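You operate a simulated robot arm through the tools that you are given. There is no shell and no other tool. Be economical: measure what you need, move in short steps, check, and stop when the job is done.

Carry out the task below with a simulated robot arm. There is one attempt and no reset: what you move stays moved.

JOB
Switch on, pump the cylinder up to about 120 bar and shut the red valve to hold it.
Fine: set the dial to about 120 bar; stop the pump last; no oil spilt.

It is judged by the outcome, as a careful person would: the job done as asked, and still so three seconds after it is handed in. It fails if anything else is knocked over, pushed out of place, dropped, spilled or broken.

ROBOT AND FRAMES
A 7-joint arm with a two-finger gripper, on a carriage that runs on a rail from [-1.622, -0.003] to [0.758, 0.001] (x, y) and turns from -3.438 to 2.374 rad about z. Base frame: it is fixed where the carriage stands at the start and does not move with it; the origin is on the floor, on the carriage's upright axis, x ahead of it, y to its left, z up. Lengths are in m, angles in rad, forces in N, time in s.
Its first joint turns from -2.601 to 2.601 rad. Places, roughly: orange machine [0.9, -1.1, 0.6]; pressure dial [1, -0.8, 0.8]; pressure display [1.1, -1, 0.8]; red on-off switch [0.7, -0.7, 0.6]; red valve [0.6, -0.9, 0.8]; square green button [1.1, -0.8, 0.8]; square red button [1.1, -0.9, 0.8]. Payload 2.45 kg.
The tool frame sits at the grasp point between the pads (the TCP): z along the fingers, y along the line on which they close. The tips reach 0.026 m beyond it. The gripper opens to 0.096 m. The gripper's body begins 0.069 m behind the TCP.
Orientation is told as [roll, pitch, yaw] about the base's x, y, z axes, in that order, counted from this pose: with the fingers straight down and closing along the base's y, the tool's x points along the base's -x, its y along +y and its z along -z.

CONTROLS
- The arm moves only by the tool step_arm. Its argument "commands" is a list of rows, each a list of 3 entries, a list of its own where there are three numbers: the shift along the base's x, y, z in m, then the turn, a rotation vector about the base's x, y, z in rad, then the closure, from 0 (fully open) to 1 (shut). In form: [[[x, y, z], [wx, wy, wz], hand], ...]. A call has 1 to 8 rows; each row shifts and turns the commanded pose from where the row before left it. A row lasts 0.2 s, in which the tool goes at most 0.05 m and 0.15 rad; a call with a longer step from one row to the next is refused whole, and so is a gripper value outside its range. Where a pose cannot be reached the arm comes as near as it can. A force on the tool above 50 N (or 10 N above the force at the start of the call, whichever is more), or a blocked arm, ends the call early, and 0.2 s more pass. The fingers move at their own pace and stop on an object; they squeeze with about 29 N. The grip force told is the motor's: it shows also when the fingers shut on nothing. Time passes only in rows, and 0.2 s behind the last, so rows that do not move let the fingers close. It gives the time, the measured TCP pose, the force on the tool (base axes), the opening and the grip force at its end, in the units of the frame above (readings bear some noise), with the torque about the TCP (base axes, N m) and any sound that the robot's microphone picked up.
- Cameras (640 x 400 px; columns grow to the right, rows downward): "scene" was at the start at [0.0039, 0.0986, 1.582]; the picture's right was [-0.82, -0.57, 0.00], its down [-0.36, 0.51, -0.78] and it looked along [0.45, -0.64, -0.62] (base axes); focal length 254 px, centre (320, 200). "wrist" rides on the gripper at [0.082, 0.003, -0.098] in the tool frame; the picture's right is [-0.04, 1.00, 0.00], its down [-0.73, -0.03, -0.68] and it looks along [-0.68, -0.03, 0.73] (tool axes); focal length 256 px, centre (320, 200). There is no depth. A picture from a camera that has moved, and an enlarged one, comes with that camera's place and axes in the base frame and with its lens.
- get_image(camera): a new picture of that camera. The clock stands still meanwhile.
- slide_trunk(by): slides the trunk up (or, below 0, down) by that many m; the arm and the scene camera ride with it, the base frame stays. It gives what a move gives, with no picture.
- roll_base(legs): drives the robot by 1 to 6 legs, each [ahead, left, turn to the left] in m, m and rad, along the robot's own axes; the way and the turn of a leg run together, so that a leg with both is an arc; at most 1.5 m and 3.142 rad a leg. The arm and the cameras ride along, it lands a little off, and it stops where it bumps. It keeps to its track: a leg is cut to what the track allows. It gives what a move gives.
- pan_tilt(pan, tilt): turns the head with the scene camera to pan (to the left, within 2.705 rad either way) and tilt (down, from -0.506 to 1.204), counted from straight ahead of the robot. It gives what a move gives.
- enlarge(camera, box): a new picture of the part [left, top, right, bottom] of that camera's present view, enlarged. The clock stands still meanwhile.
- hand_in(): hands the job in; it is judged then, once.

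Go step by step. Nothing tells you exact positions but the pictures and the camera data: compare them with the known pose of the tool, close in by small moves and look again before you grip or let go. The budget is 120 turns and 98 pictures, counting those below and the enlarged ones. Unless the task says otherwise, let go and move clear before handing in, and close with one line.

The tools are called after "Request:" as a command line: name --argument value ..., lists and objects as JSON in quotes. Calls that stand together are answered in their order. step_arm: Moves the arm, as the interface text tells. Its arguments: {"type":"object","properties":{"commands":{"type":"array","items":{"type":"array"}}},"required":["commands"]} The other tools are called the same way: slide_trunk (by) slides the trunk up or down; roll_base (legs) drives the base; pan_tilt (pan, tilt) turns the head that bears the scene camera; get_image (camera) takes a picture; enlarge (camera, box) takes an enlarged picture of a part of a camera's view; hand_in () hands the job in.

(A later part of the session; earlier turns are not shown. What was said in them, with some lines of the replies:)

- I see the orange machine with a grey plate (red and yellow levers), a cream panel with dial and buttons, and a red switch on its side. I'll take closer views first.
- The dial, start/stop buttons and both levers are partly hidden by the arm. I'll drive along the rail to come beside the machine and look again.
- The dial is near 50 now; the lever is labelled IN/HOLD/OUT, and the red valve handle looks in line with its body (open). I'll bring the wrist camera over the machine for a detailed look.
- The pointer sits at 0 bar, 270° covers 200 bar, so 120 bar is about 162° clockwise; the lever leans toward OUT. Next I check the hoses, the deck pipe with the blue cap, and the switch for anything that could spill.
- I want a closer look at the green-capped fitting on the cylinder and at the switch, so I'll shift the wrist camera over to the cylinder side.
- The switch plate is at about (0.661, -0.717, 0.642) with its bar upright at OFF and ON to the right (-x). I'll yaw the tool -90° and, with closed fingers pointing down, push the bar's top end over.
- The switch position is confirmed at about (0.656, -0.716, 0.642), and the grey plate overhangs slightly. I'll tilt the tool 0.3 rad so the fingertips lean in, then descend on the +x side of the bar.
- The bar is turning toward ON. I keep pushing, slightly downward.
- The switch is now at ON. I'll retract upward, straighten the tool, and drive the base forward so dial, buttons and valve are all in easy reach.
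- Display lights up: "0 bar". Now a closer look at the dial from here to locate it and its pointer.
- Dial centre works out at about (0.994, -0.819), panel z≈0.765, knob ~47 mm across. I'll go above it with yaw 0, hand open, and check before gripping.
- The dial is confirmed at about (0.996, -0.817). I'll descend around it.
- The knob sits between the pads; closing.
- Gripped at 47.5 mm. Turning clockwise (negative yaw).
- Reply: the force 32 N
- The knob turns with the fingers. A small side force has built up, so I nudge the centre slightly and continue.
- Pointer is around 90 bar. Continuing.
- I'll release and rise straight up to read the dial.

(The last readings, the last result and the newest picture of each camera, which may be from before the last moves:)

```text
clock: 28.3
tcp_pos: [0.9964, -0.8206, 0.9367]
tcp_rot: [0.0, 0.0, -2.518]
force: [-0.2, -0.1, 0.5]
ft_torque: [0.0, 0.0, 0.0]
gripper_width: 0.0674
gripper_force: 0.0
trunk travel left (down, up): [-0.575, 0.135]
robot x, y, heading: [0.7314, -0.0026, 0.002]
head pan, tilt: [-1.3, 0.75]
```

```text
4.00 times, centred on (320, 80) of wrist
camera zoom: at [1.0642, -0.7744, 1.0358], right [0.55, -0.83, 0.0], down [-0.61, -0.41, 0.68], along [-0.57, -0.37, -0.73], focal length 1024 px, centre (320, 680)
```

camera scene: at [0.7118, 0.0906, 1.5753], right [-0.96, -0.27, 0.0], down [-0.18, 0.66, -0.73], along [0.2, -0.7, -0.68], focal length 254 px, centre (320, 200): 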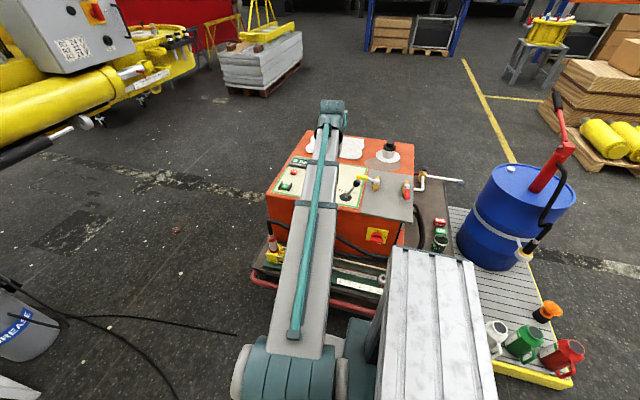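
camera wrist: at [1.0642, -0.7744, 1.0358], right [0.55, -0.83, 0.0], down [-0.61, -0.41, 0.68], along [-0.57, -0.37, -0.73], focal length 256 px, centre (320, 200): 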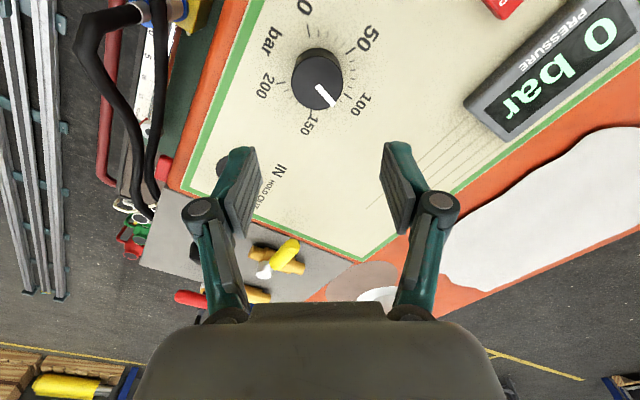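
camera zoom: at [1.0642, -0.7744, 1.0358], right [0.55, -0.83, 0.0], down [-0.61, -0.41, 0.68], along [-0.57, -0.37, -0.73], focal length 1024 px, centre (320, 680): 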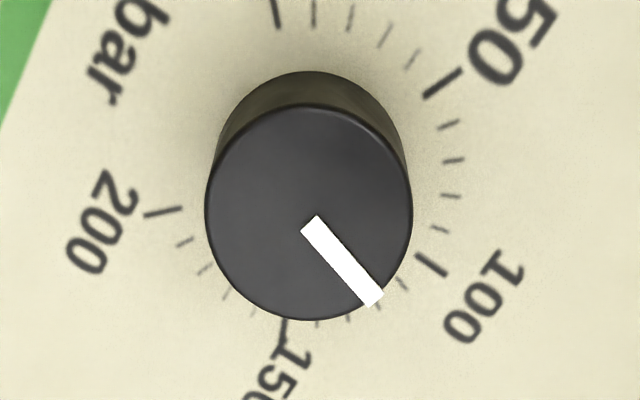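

The pointer reads about 112 bar, so I need ~8 bar more (≈0.19 rad). Regrip and turn that much.

Request:
step_arm --commands '[[[0, 0, -0.05], [0, 0, 0], 0.3], [[0, 0.001, -0.05], [0, 0, 0], 0.3], [[0, 0, -0.038], [0, 0, 0], 0.3], [[0, 0, 0], [0, 0, 0], 0.7], [[0, 0, 0], [0, 0, 0], 0.7], [[0, 0, 0], [0, 0, -0.1], 0.7], [[0, 0, 0], [0, 0, -0.09], 0.7]]'

Request:
step_arm --commands '[[[0, 0, 0], [0, 0, 0], 0.3], [[0, 0, 0], [0, 0, 0], 0.3], [[0, 0, 0.04], [0, 0, 0], 0.3], [[0, 0, 0.05], [0, 0, 0.1], 0.3], [[0, 0, 0.05], [0, 0, 0.1], 0.3]]'

Request:
enlarge --camera "wrist" --box '[250, 30, 390, 130]'

```text
clock: 29.9
tcp_pos: [0.9943, -0.8178, 0.7982]
tcp_rot: [0.001, 0.001, -2.711]
force: [-1.5, -2.2, -3.4]
ft_torque: [-0.51, -0.08, -0.01]
gripper_width: 0.0473
gripper_force: 44.9
trunk travel left (down, up): [-0.575, 0.135]
robot x, y, heading: [0.7328, -0.0042, -0.003]
head pan, tilt: [-1.3, 0.75]
```

```text
clock: 31.1
tcp_pos: [0.9957, -0.8166, 0.9402]
tcp_rot: [0.001, 0.003, -2.505]
force: [-0.6, -0.3, -0.1]
ft_torque: [-0.05, -0.02, 0.01]
gripper_width: 0.0675
gripper_force: 0.0
trunk travel left (down, up): [-0.575, 0.135]
robot x, y, heading: [0.7358, 0.0017, 0.002]
head pan, tilt: [-1.3, 0.75]
```

```text
4.00 times, centred on (320, 80) of wrist
camera zoom: at [1.0632, -0.77, 1.0391], right [0.56, -0.83, 0.0], down [-0.61, -0.41, 0.68], along [-0.56, -0.38, -0.73], focal length 1024 px, centre (320, 680)
```

zoom: 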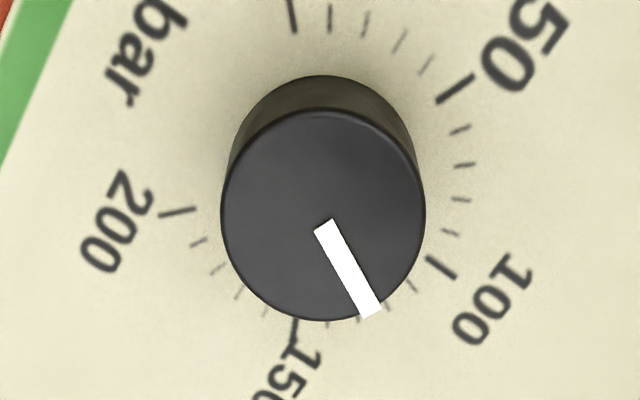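

The pointer now reads ~120 bar. Next the green START button at about (1.13, -0.78), between two guards; I'll hover over it with closed fingers.

Request:
step_arm --commands '[[[0.02, 0.006, 0], [0, 0, 0.1335], 0.6], [[0.02, 0.006, 0], [0, 0, 0.1335], 1], [[0.02, 0.006, 0], [0, 0, 0.1335], 1], [[0.02, 0.006, 0], [0, 0, 0.1335], 1], [[0.02, 0.006, 0], [0, 0, 0.1335], 1], [[0.02, 0.006, -0.02], [0, 0, 0.1335], 1], [[0.015, 0.001, -0.02], [0, 0, 0.1335], 1]]'

Request:
get_image --camera "wrist"

```text
clock: 32.7
tcp_pos: [1.1317, -0.7814, 0.8987]
tcp_rot: [0.001, 0.0, -1.571]
force: [-1.4, -0.8, 1.0]
ft_torque: [0.01, 0.0, 0.01]
gripper_width: 0.0002
gripper_force: 28.4
trunk travel left (down, up): [-0.575, 0.135]
robot x, y, heading: [0.7323, -0.0022, 0.008]
head pan, tilt: [-1.3, 0.75]
```

```text
54 pictures are left
camera wrist: at [1.1346, -0.6984, 0.9975], right [1.0, -0.04, 0.0], down [-0.03, -0.73, 0.68], along [-0.03, -0.68, -0.73], focal length 256 px, centre (320, 200)
```

wrist: 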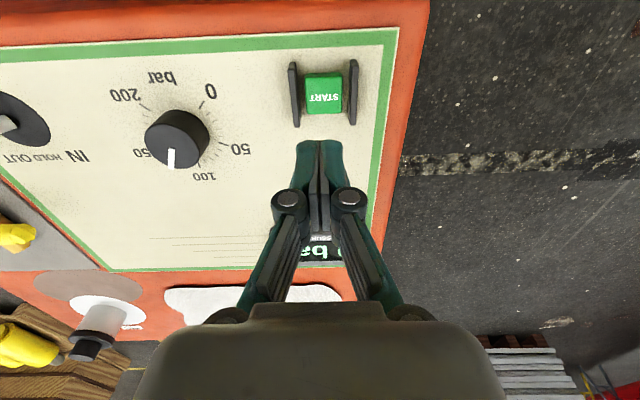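

Aligned with START. Pressing down gently.

Request:
step_arm --commands '[[[0.001, 0.001, -0.04], [0, 0, 0], 1], [[0, 0, -0.04], [0, 0, 0], 1], [[0, 0, -0.006], [0, 0, 0], 1], [[0, 0, -0.004], [0, 0, 0], 1]]'

Request:
get_image --camera "wrist"

```text
clock: 33.7
tcp_pos: [1.1305, -0.7802, 0.8084]
tcp_rot: [0.001, -0.001, -1.576]
force: [0.5, 0.4, -1.3]
ft_torque: [0.0, 0.0, 0.01]
gripper_width: 0.0
gripper_force: 28.4
trunk travel left (down, up): [-0.575, 0.135]
robot x, y, heading: [0.7387, 0.0016, 0.004]
head pan, tilt: [-1.3, 0.75]
```

```text
53 pictures are left
camera wrist: at [1.1339, -0.6968, 0.9081], right [1.0, -0.04, 0.0], down [-0.03, -0.73, 0.68], along [-0.03, -0.68, -0.73], focal length 256 px, centre (320, 200)
```

wrist: 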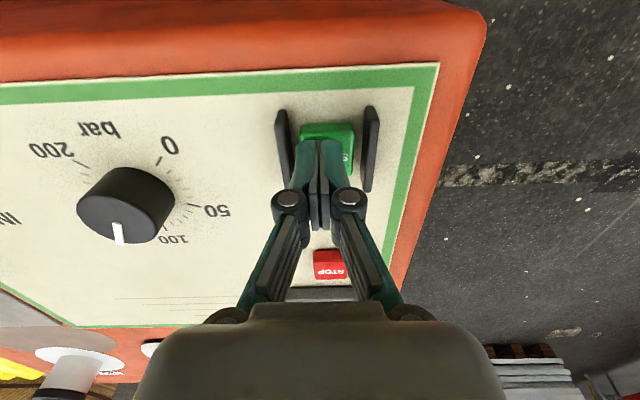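

Request:
step_arm --commands '[[[0, 0, -0.003], [0, 0, 0], 1], [[0, 0, -0.003], [0, 0, 0], 1], [[0, 0, -0.003], [0, 0, 0], 1]]'

```text
clock: 34.5
tcp_pos: [1.1316, -0.7806, 0.8008]
tcp_rot: [-0.001, -0.002, -1.576]
force: [0.4, 0.5, 1.3]
ft_torque: [0.02, 0.04, 0.01]
gripper_width: 0.006
gripper_force: 28.4
trunk travel left (down, up): [-0.575, 0.135]
robot x, y, heading: [0.736, 0.0043, 0.003]
head pan, tilt: [-1.3, 0.75]
```

Request:
step_arm --commands '[[[0, 0, -0.003], [0, 0, 0], 1], [[0, 0, -0.002], [0, 0, 0], 1]]'

Request:
get_image --camera "wrist"

```text
clock: 35.1
tcp_pos: [1.1312, -0.779, 0.7944]
tcp_rot: [0.0, -0.002, -1.574]
force: [-1.9, -2.9, 7.3]
ft_torque: [-0.05, 0.04, -0.01]
gripper_width: 0.0062
gripper_force: 28.6
trunk travel left (down, up): [-0.575, 0.135]
robot x, y, heading: [0.7336, -0.0019, -0.002]
head pan, tilt: [-1.3, 0.75]
heard: click
```

```text
52 pictures are left
camera wrist: at [1.1342, -0.697, 0.8952], right [1.0, -0.04, 0.0], down [-0.03, -0.73, 0.68], along [-0.03, -0.68, -0.73], focal length 256 px, centre (320, 200)
```

wrist: 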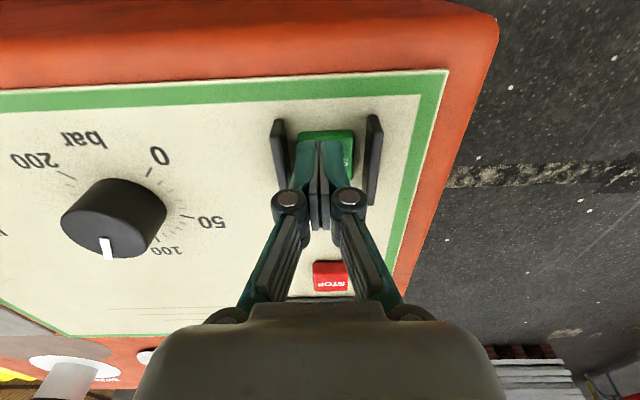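

A click was heard. I lift off and check the display.

Request:
step_arm --commands '[[[0, 0, 0.03], [0, 0, 0], 1], [[0, 0, 0.04], [0, 0, 0], 1], [[-0.03, 0.02, 0.05], [0, 0, 0], 1], [[-0.03, 0.03, 0.05], [0, 0, 0], 1]]'

Request:
get_image --camera "wrist"

Request:
get_image --camera "scene"

```text
refused: row 3 steps farther than a row can; nothing moved
```

```text
51 pictures are left
camera wrist: at [1.1342, -0.697, 0.8952], right [1.0, -0.04, 0.0], down [-0.03, -0.73, 0.68], along [-0.03, -0.68, -0.73], focal length 256 px, centre (320, 200)
```

wrist: 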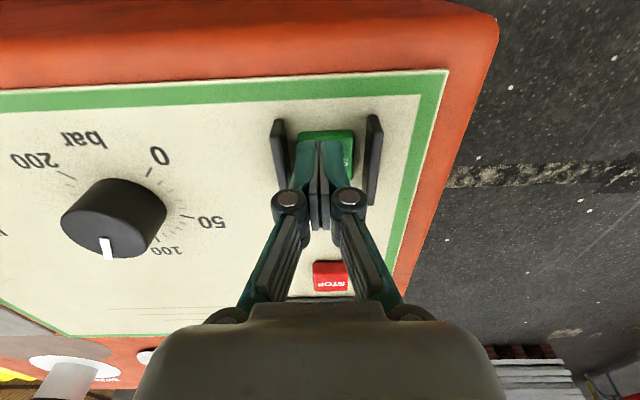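

```text
50 pictures are left
camera scene: at [0.7108, 0.0911, 1.5754], right [-0.96, -0.27, 0.0], down [-0.18, 0.66, -0.73], along [0.2, -0.7, -0.68], focal length 254 px, centre (320, 200)
```

scene: 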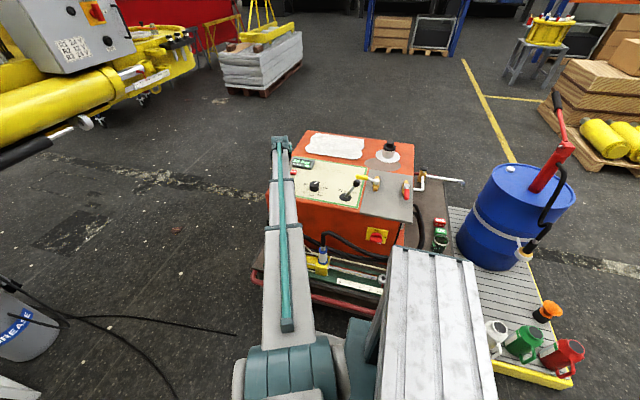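

Request:
step_arm --commands '[[[0, 0, 0.03], [0, 0, 0], 1], [[0, 0, 0.04], [0, 0, 0], 1], [[-0.02, 0.01, 0.04], [0, 0, 0], 1], [[-0.03, 0.01, 0.035], [0, 0, 0], 1]]'

Request:
enlarge --camera "scene" --box '[265, 145, 365, 215]'

Request:
enlarge --camera "scene" --box '[245, 200, 465, 330]'

```text
clock: 36.1
tcp_pos: [1.0802, -0.759, 0.9411]
tcp_rot: [0.001, 0.0, -1.571]
force: [-0.2, 0.1, 1.1]
ft_torque: [-0.01, -0.01, 0.01]
gripper_width: 0.0
gripper_force: 28.3
trunk travel left (down, up): [-0.575, 0.135]
robot x, y, heading: [0.7378, -0.0001, 0.007]
head pan, tilt: [-1.3, 0.75]
```

```text
5.71 times, centred on (315, 180) of scene
camera zoom: at [0.7109, 0.0909, 1.5752], right [-0.96, -0.27, 0.0], down [-0.18, 0.66, -0.73], along [0.2, -0.7, -0.68], focal length 1449 px, centre (349, 314)
```

zoom: 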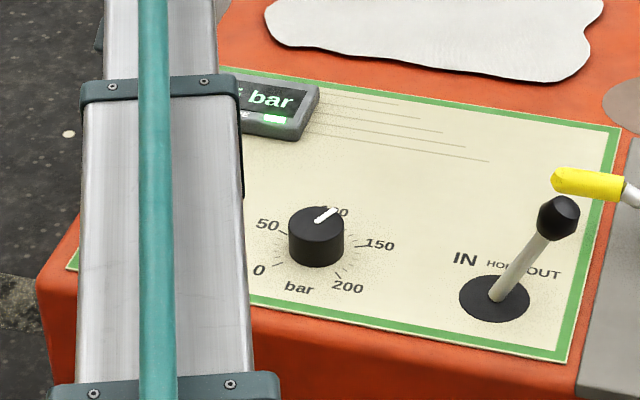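

```text
2.91 times, centred on (355, 265) of scene
camera zoom: at [0.7109, 0.0909, 1.5752], right [-0.96, -0.27, 0.0], down [-0.18, 0.66, -0.73], along [0.2, -0.7, -0.68], focal length 738 px, centre (218, 11)
```

zoom: 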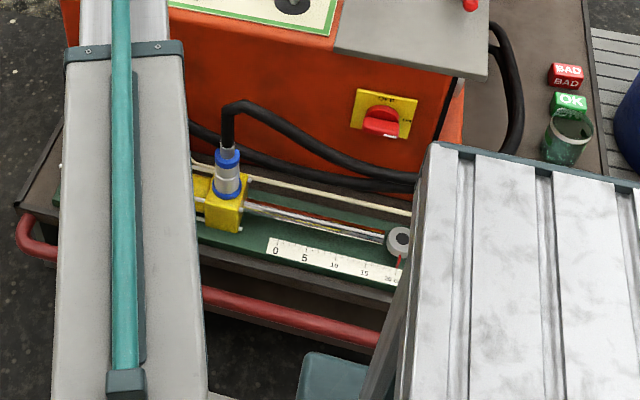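

Request:
get_image --camera "wrist"

```text
47 pictures are left
camera wrist: at [1.083, -0.6763, 1.0403], right [1.0, -0.04, 0.0], down [-0.03, -0.73, 0.68], along [-0.03, -0.68, -0.73], focal length 256 px, centre (320, 200)
```

wrist: 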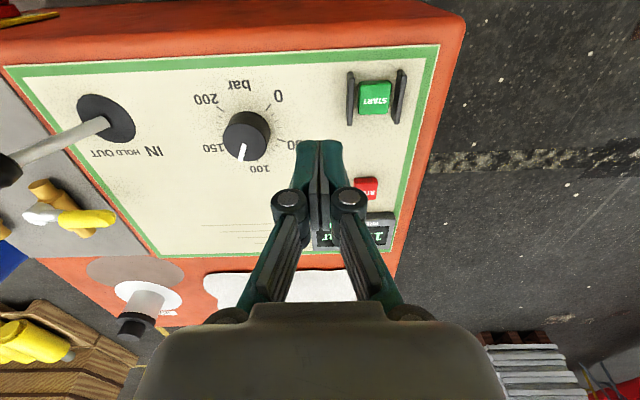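

The pump light is on. I move toward the red valve at height, which also frees the view of the display.

Request:
step_arm --commands '[[[-0.045, 0, 0.02], [0, 0, 0], 1], [[-0.045, 0, 0.02], [0, 0, 0], 1], [[-0.045, 0, 0.02], [0, 0, 0], 1], [[-0.045, 0, 0], [0, 0, 0], 1], [[-0.045, 0, 0], [0, 0, 0], 1], [[-0.045, 0, 0], [0, 0, 0], 1], [[-0.045, 0, 0], [0, 0, 0], 1], [[-0.045, 0, 0], [0, 0, 0], 1]]'

Request:
get_image --camera "wrist"

Request:
enlarge --camera "scene" --box '[265, 125, 465, 250]'

```text
clock: 37.9
tcp_pos: [0.723, -0.7614, 1.0018]
tcp_rot: [0.001, 0.0, -1.572]
force: [0.2, -0.3, 0.5]
ft_torque: [-0.04, 0.01, 0.04]
gripper_width: 0.0001
gripper_force: 28.3
trunk travel left (down, up): [-0.575, 0.135]
robot x, y, heading: [0.7334, 0.0064, 0.003]
head pan, tilt: [-1.3, 0.75]
```

```text
46 pictures are left
camera wrist: at [0.7256, -0.6782, 1.1008], right [1.0, -0.04, 0.0], down [-0.03, -0.73, 0.68], along [-0.03, -0.68, -0.73], focal length 256 px, centre (320, 200)
```

wrist: 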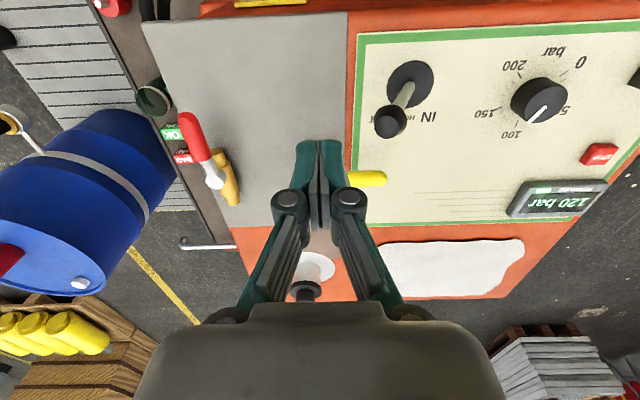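

```text
3.20 times, centred on (365, 188) of scene
camera zoom: at [0.711, 0.0906, 1.5753], right [-0.96, -0.27, 0.0], down [-0.18, 0.66, -0.73], along [0.2, -0.7, -0.68], focal length 812 px, centre (176, 240)
```

zoom: 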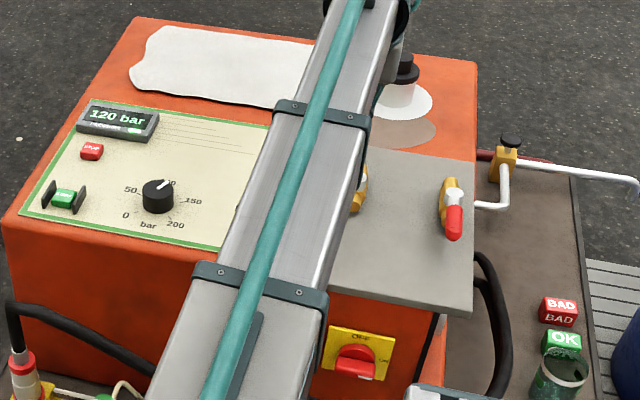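

The display shows 120 bar. The red valve pivot is at about (0.569, -0.892), with its handle pointing +y to (0.567, -0.80), z≈0.82. I'll come down on its -x side with closed fingers to push it a quarter turn toward +x (like the closed yellow one).

Request:
step_arm --commands '[[[-0.04, -0.013, 0], [0, 0, 0], 1], [[-0.04, -0.013, 0], [0, 0, 0], 1], [[-0.04, -0.013, 0], [0, 0, 0], 1], [[-0.04, -0.013, 0], [0, 0, 0], 1], [[-0.038, -0.014, -0.02], [0, 0, 0], 1], [[0, 0, -0.04], [0, 0, 0], 1], [[0, 0, -0.04], [0, 0, 0], 1]]'

Request:
get_image --camera "wrist"

Request:
enlarge --camera "scene" --box '[345, 155, 445, 225]'

```text
clock: 39.5
tcp_pos: [0.5249, -0.8255, 0.9]
tcp_rot: [0.001, -0.001, -1.574]
force: [0.4, 0.5, 0.9]
ft_torque: [0.0, 0.01, -0.01]
gripper_width: 0.0
gripper_force: 28.3
trunk travel left (down, up): [-0.575, 0.135]
robot x, y, heading: [0.732, 0.0025, 0.003]
head pan, tilt: [-1.3, 0.75]
```

```text
44 pictures are left
camera wrist: at [0.5276, -0.7433, 0.9992], right [1.0, -0.04, 0.0], down [-0.03, -0.73, 0.68], along [-0.03, -0.68, -0.73], focal length 256 px, centre (320, 200)
```

wrist: 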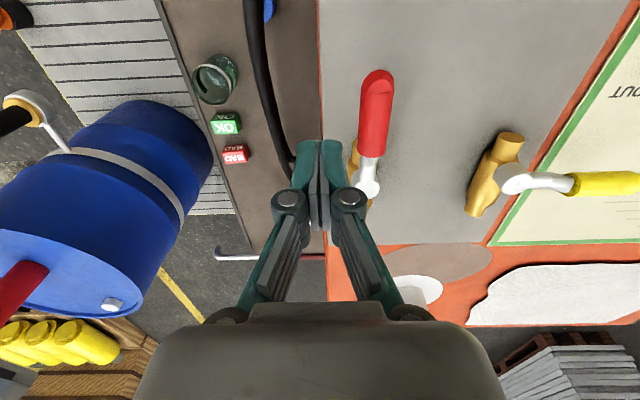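

```text
5.71 times, centred on (395, 190) of scene
camera zoom: at [0.7114, 0.0905, 1.5754], right [-0.96, -0.27, 0.0], down [-0.18, 0.66, -0.73], along [0.2, -0.7, -0.68], focal length 1449 px, centre (-109, 257)
```

zoom: 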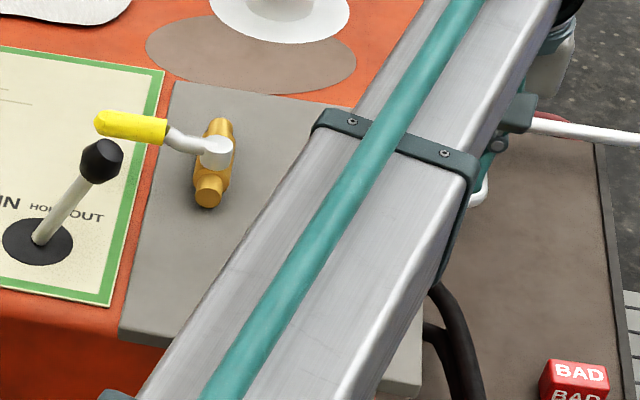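

Positions agree. Descend beside the handle and push along the arc.

Request:
step_arm --commands '[[[0, 0, -0.04], [0, 0, 0], 1], [[0, 0, -0.034], [0, 0, 0], 1], [[0.015, 0, 0], [0, 0, 0], 1], [[0.014, 0, 0], [0, 0, 0], 1], [[0.014, 0, 0], [0, 0, 0], 1]]'

Request:
get_image --camera "wrist"

```text
clock: 40.7
tcp_pos: [0.5409, -0.8258, 0.8273]
tcp_rot: [-0.022, -0.004, -1.588]
force: [-11.7, -0.6, -0.1]
ft_torque: [0.03, 0.05, -0.02]
gripper_width: 0.0
gripper_force: 28.9
trunk travel left (down, up): [-0.575, 0.135]
robot x, y, heading: [0.7337, 0.0008, -0.004]
head pan, tilt: [-1.3, 0.75]
stopped in row 5: the force on the tool passed its limit at 56 N (the readings are from after the stop); the commanded pose is now the measured one
```

```text
42 pictures are left
camera wrist: at [0.5476, -0.7422, 0.9256], right [1.0, -0.06, -0.02], down [-0.03, -0.73, 0.68], along [-0.05, -0.68, -0.73], focal length 256 px, centre (320, 200)
```

wrist: 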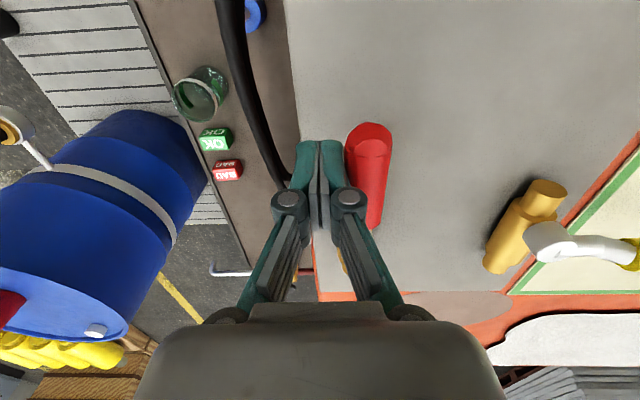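

It resists toward +x (open stop there), so shutting is toward -x. I'll lift over and push from the other side.

Request:
step_arm --commands '[[[-0.012, 0, 0], [0, 0, 0], 1], [[0, 0, 0.04], [0, 0, 0], 1], [[0, 0, 0.03], [0, 0, 0], 1], [[0.045, 0, 0], [0, 0, 0], 1], [[0.04, 0, 0], [0, 0, 0], 1], [[0, 0, -0.035], [0, 0, 0], 1], [[0, 0, -0.035], [0, 0, 0], 1]]'

Request:
step_arm --commands '[[[-0.012, 0, 0], [0, 0, 0], 1], [[-0.012, 0, 0], [0, 0, 0], 1], [[-0.01, 0, 0], [0, 0, 0], 1]]'

Request:
get_image --camera "wrist"

```text
clock: 42.3
tcp_pos: [0.6165, -0.8269, 0.826]
tcp_rot: [-0.018, -0.004, -1.587]
force: [-0.3, -0.2, 0.4]
ft_torque: [0.0, -0.03, 0.0]
gripper_width: 0.0001
gripper_force: 28.0
trunk travel left (down, up): [-0.575, 0.135]
robot x, y, heading: [0.7372, 0.0002, -0.001]
head pan, tilt: [-1.3, 0.75]
```

```text
clock: 43.1
tcp_pos: [0.5835, -0.8248, 0.8272]
tcp_rot: [-0.017, -0.002, -1.585]
force: [2.0, 1.6, -0.6]
ft_torque: [0.03, -0.03, 0.01]
gripper_width: 0.0
gripper_force: 28.1
trunk travel left (down, up): [-0.575, 0.135]
robot x, y, heading: [0.7334, 0.0016, -0.002]
head pan, tilt: [-1.3, 0.75]
```

```text
41 pictures are left
camera wrist: at [0.5894, -0.7425, 0.9254], right [1.0, -0.05, -0.02], down [-0.03, -0.73, 0.68], along [-0.05, -0.68, -0.73], focal length 256 px, centre (320, 200)
```

wrist: 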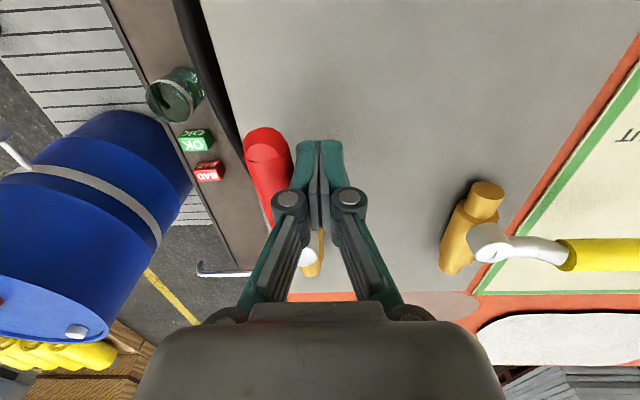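

The handle moves this way. Continue along the arc.

Request:
step_arm --commands '[[[-0.012, 0, 0], [0, 0, 0], 1], [[-0.012, 0, 0], [0, 0, 0], 1], [[-0.011, -0.004, 0], [0, 0, 0], 1], [[-0.011, -0.006, 0], [0, 0, 0], 1], [[-0.01, -0.007, 0], [0, 0, 0], 1]]'

Request:
get_image --camera "wrist"

```text
clock: 44.3
tcp_pos: [0.5265, -0.841, 0.8278]
tcp_rot: [-0.019, -0.002, -1.583]
force: [0.7, 0.3, -0.9]
ft_torque: [0.02, -0.01, -0.01]
gripper_width: 0.0002
gripper_force: 28.8
trunk travel left (down, up): [-0.575, 0.135]
robot x, y, heading: [0.7314, 0.0, 0.002]
head pan, tilt: [-1.3, 0.75]
```

```text
40 pictures are left
camera wrist: at [0.5336, -0.7587, 0.9261], right [1.0, -0.05, -0.02], down [-0.03, -0.73, 0.68], along [-0.05, -0.68, -0.73], focal length 256 px, centre (320, 200)
```

wrist: 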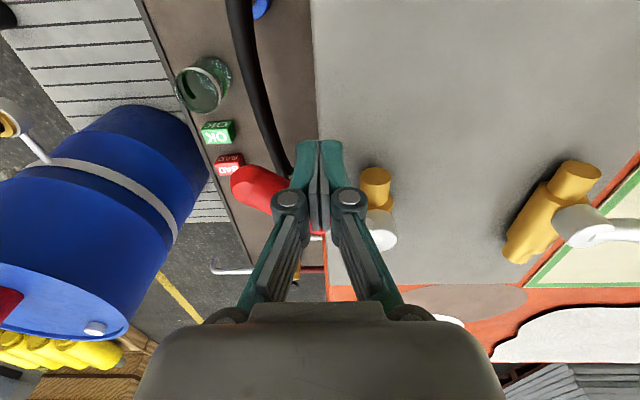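

Request:
step_arm --commands '[[[-0.008, -0.008, 0], [0, 0, 0], 1], [[-0.007, -0.009, 0], [0, 0, 0], 1], [[-0.004, -0.009, 0], [0, 0, 0], 1], [[-0.001, -0.006, 0], [0, 0, 0], 1]]'

Request:
get_image --camera "wrist"

```text
clock: 45.3
tcp_pos: [0.5071, -0.8723, 0.8261]
tcp_rot: [-0.017, -0.001, -1.586]
force: [0.5, 1.6, 0.6]
ft_torque: [0.03, -0.01, 0.0]
gripper_width: 0.0
gripper_force: 28.8
trunk travel left (down, up): [-0.575, 0.135]
robot x, y, heading: [0.7339, -0.0004, -0.005]
head pan, tilt: [-1.3, 0.75]
```

```text
39 pictures are left
camera wrist: at [0.5129, -0.7914, 0.9257], right [1.0, -0.05, -0.02], down [-0.03, -0.73, 0.68], along [-0.05, -0.68, -0.73], focal length 256 px, centre (320, 200)
```

wrist: 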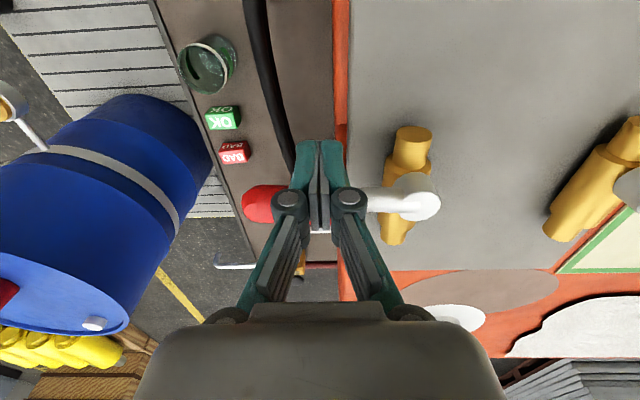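

Nearly perpendicular. I push a little more to feel the closed stop.

Request:
step_arm --commands '[[[0, -0.003, 0], [0, 0, 0], 1], [[0, -0.003, 0], [0, 0, 0], 1], [[0, -0.002, 0], [0, 0, 0], 1]]'

```text
clock: 46.1
tcp_pos: [0.5062, -0.88, 0.8272]
tcp_rot: [-0.018, -0.001, -1.586]
force: [-3.0, 6.6, 0.5]
ft_torque: [0.04, 0.01, -0.01]
gripper_width: 0.006
gripper_force: 28.5
trunk travel left (down, up): [-0.575, 0.135]
robot x, y, heading: [0.7331, 0.0005, -0.001]
head pan, tilt: [-1.3, 0.75]
```

Request:
step_arm --commands '[[[0, -0.002, 0], [0, 0, 0], 1], [[0, -0.001, 0], [0, 0, 0], 1]]'

Request:
get_image --camera "wrist"

```text
clock: 46.7
tcp_pos: [0.5073, -0.8795, 0.827]
tcp_rot: [-0.017, 0.005, -1.588]
force: [-3.4, 29.5, -8.6]
ft_torque: [0.39, 0.32, 0.02]
gripper_width: 0.006
gripper_force: 28.1
trunk travel left (down, up): [-0.575, 0.135]
robot x, y, heading: [0.7297, 0.0063, -0.006]
head pan, tilt: [-1.3, 0.75]
```

```text
38 pictures are left
camera wrist: at [0.5126, -0.7989, 0.926], right [1.0, -0.06, -0.02], down [-0.03, -0.74, 0.68], along [-0.05, -0.67, -0.74], focal length 256 px, centre (320, 200)
```

wrist: 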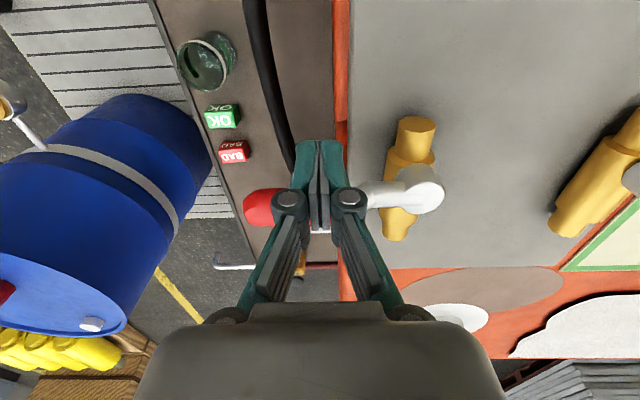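

The closed stop is firm. I back off, rise, check the display, and travel to the STOP button.

Request:
step_arm --commands '[[[0, 0.02, 0], [0, 0, 0], 1], [[0, 0.01, 0.045], [0, 0, 0.015], 1], [[0, 0, 0.05], [0.018, 0, 0], 1], [[0.01, 0, 0.045], [0, 0, 0], 1], [[0.04, 0, 0.02], [0, 0, 0], 1], [[0.045, 0, 0.01], [0, 0, 0], 1], [[0.045, 0, 0], [0, 0, 0], 1], [[0.045, 0, 0], [0, 0, 0], 1]]'

Request:
enlarge --camera "scene" --box '[265, 125, 465, 250]'

Request:
get_image --camera "wrist"

```text
clock: 48.5
tcp_pos: [0.6934, -0.8553, 0.9968]
tcp_rot: [-0.018, 0.014, -1.571]
force: [0.3, 0.4, 0.5]
ft_torque: [0.0, 0.01, -0.01]
gripper_width: 0.0001
gripper_force: 28.6
trunk travel left (down, up): [-0.575, 0.135]
robot x, y, heading: [0.7358, 0.0048, -0.005]
head pan, tilt: [-1.3, 0.75]
```

```text
3.20 times, centred on (365, 188) of scene
camera zoom: at [0.7113, 0.0907, 1.5753], right [-0.96, -0.27, 0.0], down [-0.18, 0.66, -0.73], along [0.19, -0.71, -0.68], focal length 812 px, centre (176, 240)
```

zoom: 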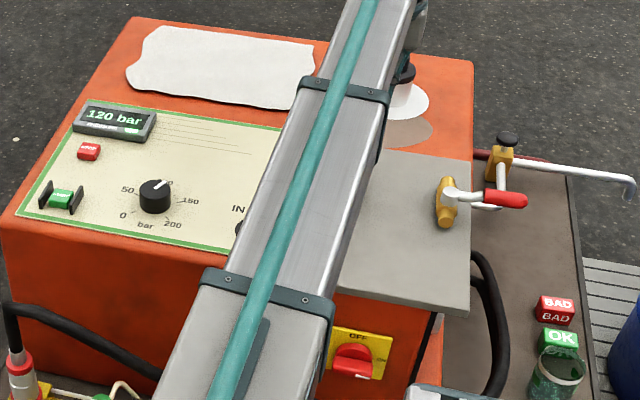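

```text
36 pictures are left
camera wrist: at [0.6979, -0.7732, 1.0965], right [1.0, -0.04, -0.02], down [-0.02, -0.74, 0.67], along [-0.04, -0.67, -0.74], focal length 256 px, centre (320, 200)
```

wrist: 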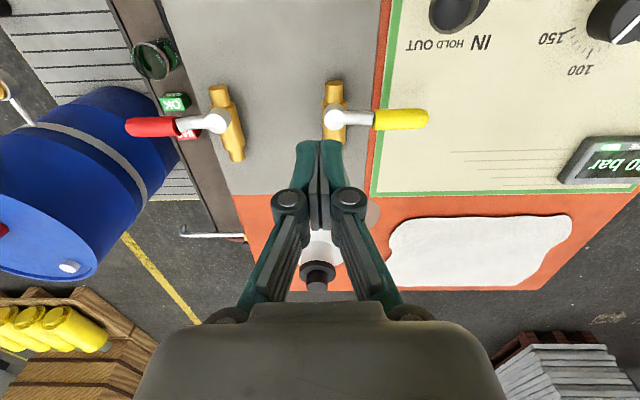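

Red valve is fully across, 120 bar held. Now over to STOP.

Request:
step_arm --commands '[[[0.048, 0, 0], [0, 0, 0], 1], [[0.048, 0, 0], [0, 0, 0], 1], [[0.048, 0, 0], [0, 0, 0], 1], [[0.048, -0.006, 0], [0, 0, 0], 1], [[0.048, -0.006, 0], [0, 0, 0], 1], [[0.048, -0.006, 0], [0, 0, 0], 1], [[0.048, -0.006, 0], [0, 0, 0], 1], [[0.048, -0.006, 0], [0, 0, 0], 1]]'

Request:
step_arm --commands '[[[0.048, -0.01, -0.01], [0, 0, 0], 1], [[0, -0.003, -0.045], [0, 0, 0], 1], [[0, 0, -0.045], [0, 0, 0], 1]]'

Request:
get_image --camera "wrist"

```text
clock: 50.3
tcp_pos: [1.0781, -0.886, 0.9946]
tcp_rot: [-0.016, 0.016, -1.571]
force: [-0.6, 0.0, 0.0]
ft_torque: [-0.01, -0.02, 0.01]
gripper_width: 0.0001
gripper_force: 28.8
trunk travel left (down, up): [-0.575, 0.135]
robot x, y, heading: [0.7331, 0.0016, -0.003]
head pan, tilt: [-1.3, 0.75]
```

```text
clock: 51.1
tcp_pos: [1.1282, -0.899, 0.8962]
tcp_rot: [-0.018, 0.014, -1.568]
force: [-0.4, -0.5, 0.5]
ft_torque: [0.02, 0.0, -0.01]
gripper_width: 0.0001
gripper_force: 28.7
trunk travel left (down, up): [-0.575, 0.135]
robot x, y, heading: [0.731, 0.0007, -0.004]
head pan, tilt: [-1.3, 0.75]
```

```text
35 pictures are left
camera wrist: at [1.1327, -0.8177, 0.9967], right [1.0, -0.04, -0.02], down [-0.02, -0.74, 0.67], along [-0.04, -0.67, -0.74], focal length 256 px, centre (320, 200)
```

wrist: 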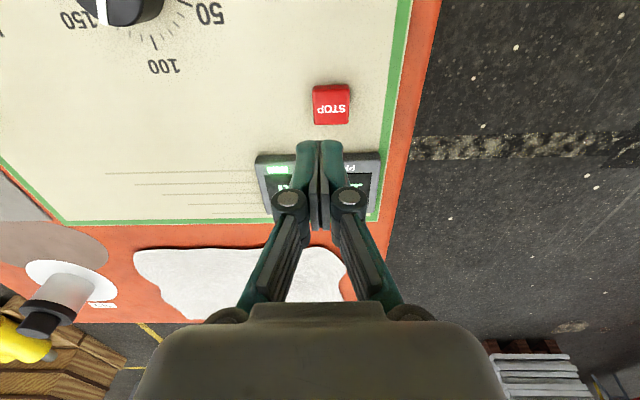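

STOP is at about (1.135, -0.903). Pressing.

Request:
step_arm --commands '[[[0.005, -0.003, -0.04], [0, 0, 0], 1], [[0, 0, -0.04], [0, 0, 0], 1], [[0, 0, -0.01], [0, 0, 0], 1], [[0, 0, -0.004], [0, 0, 0], 1], [[0, 0, -0.003], [0, 0, 0], 1], [[0, 0, -0.003], [0, 0, 0], 1]]'

Request:
get_image --camera "wrist"

```text
clock: 52.5
tcp_pos: [1.1306, -0.9011, 0.7963]
tcp_rot: [-0.018, 0.013, -1.568]
force: [1.8, -0.1, 4.1]
ft_torque: [-0.01, -0.09, 0.0]
gripper_width: 0.0058
gripper_force: 28.6
trunk travel left (down, up): [-0.575, 0.135]
robot x, y, heading: [0.7365, 0.0009, -0.004]
head pan, tilt: [-1.3, 0.75]
heard: click
```

```text
34 pictures are left
camera wrist: at [1.1353, -0.8196, 0.8977], right [1.0, -0.04, -0.02], down [-0.02, -0.74, 0.67], along [-0.04, -0.67, -0.74], focal length 256 px, centre (320, 200)
```

wrist: 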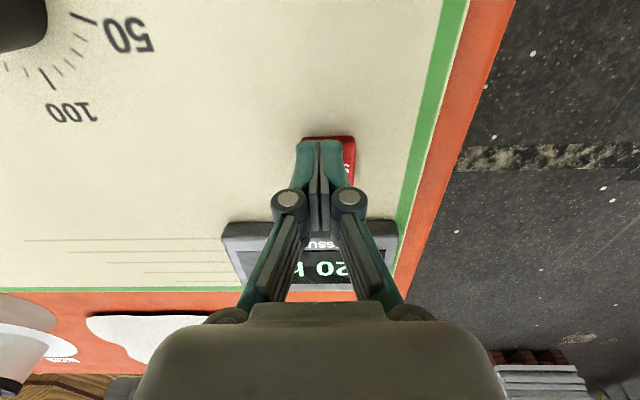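

Click heard and the pump light is out, with the display still at 120. I rise, move clear toward the robot's side, and verify.

Request:
step_arm --commands '[[[0, 0, 0.04], [0, 0, 0], 1], [[0, 0, 0.05], [0, 0, 0], 1], [[0, 0.02, 0.045], [0, 0, 0], 1], [[0, 0.035, 0.035], [0, 0, 0], 1], [[0, 0.045, 0.02], [0, 0, 0], 1], [[0, 0.045, 0.02], [0, 0, 0], 1], [[0, 0.045, 0], [0, 0, 0], 1], [[0, 0.045, 0], [0, 0, 0], 1]]'

Request:
step_arm --commands '[[[0.0, 0.045, 0], [0, 0, 0], 1], [[0.0, 0.045, 0], [0, 0, 0], 1], [[0, 0, 0], [0, 0, 0], 1], [[0, 0, 0], [0, 0, 0], 1], [[0, 0, 0], [0, 0, 0], 1], [[0, 0, 0], [0, 0, 0], 1]]'

Request:
get_image --camera "scene"

Request:
enlarge --camera "scene" --box '[265, 125, 465, 250]'

Request:
get_image --camera "wrist"

```text
clock: 54.3
tcp_pos: [1.1306, -0.6669, 1.0056]
tcp_rot: [-0.016, 0.017, -1.57]
force: [0.9, -0.1, -0.9]
ft_torque: [0.01, 0.0, 0.01]
gripper_width: 0.0
gripper_force: 28.6
trunk travel left (down, up): [-0.575, 0.135]
robot x, y, heading: [0.7318, 0.0029, -0.0]
head pan, tilt: [-1.3, 0.75]
```

```text
clock: 55.7
tcp_pos: [1.1317, -0.5784, 1.005]
tcp_rot: [-0.019, 0.015, -1.568]
force: [-0.7, -0.5, 0.4]
ft_torque: [0.0, 0.03, -0.03]
gripper_width: 0.0
gripper_force: 28.4
trunk travel left (down, up): [-0.575, 0.135]
robot x, y, heading: [0.7356, 0.0027, -0.0]
head pan, tilt: [-1.3, 0.75]
```

```text
33 pictures are left
camera scene: at [0.711, 0.0907, 1.5753], right [-0.96, -0.27, 0.0], down [-0.18, 0.66, -0.73], along [0.19, -0.71, -0.68], focal length 254 px, centre (320, 200)
```

scene: 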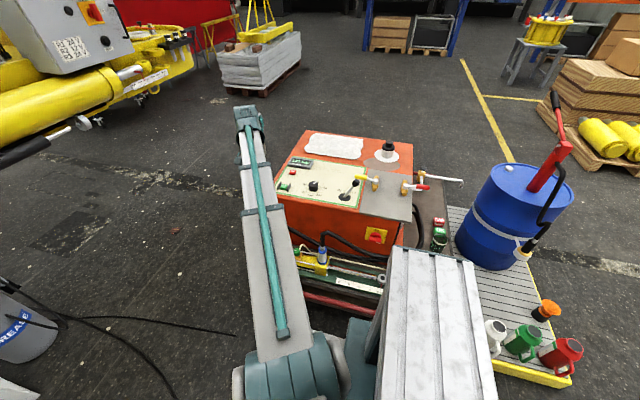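

```text
3.20 times, centred on (365, 188) of scene
camera zoom: at [0.711, 0.0907, 1.5753], right [-0.96, -0.27, 0.0], down [-0.18, 0.66, -0.73], along [0.19, -0.71, -0.68], focal length 812 px, centre (176, 240)
```

zoom: 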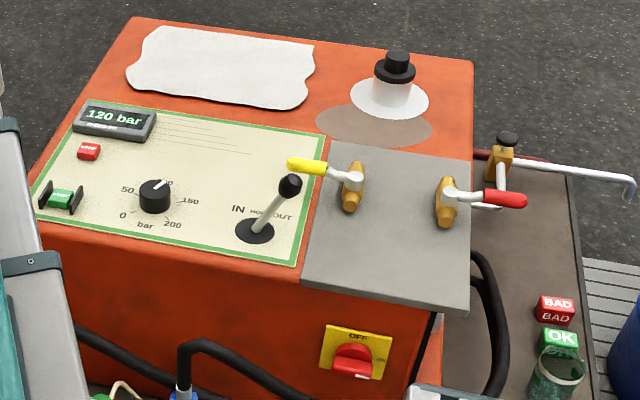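

```text
31 pictures are left
camera wrist: at [1.1366, -0.4971, 1.1061], right [1.0, -0.04, -0.02], down [-0.02, -0.74, 0.67], along [-0.04, -0.67, -0.74], focal length 256 px, centre (320, 200)
```

wrist: 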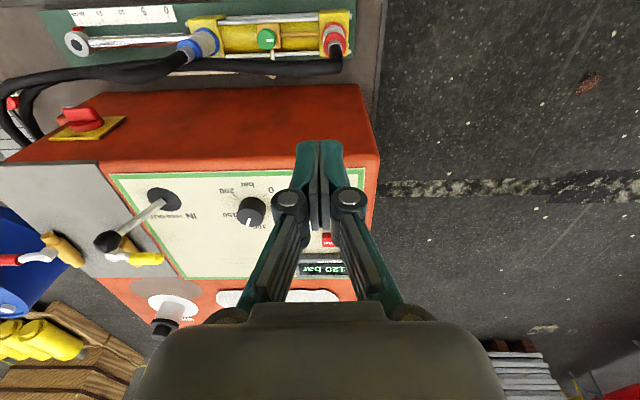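

Everything is as wanted: switch at ON, dial ~120, display holding 120 bar with the pump stopped, red valve shut, no oil visible. Handing in.

Request:
hand_in

```text
The job is handed in.
```

The cylinder is pumped up and holding at 120 bar: I switched the machine on, set the dial to 120, shut the red valve and stopped the pump last, with no oil spilt that I could see.
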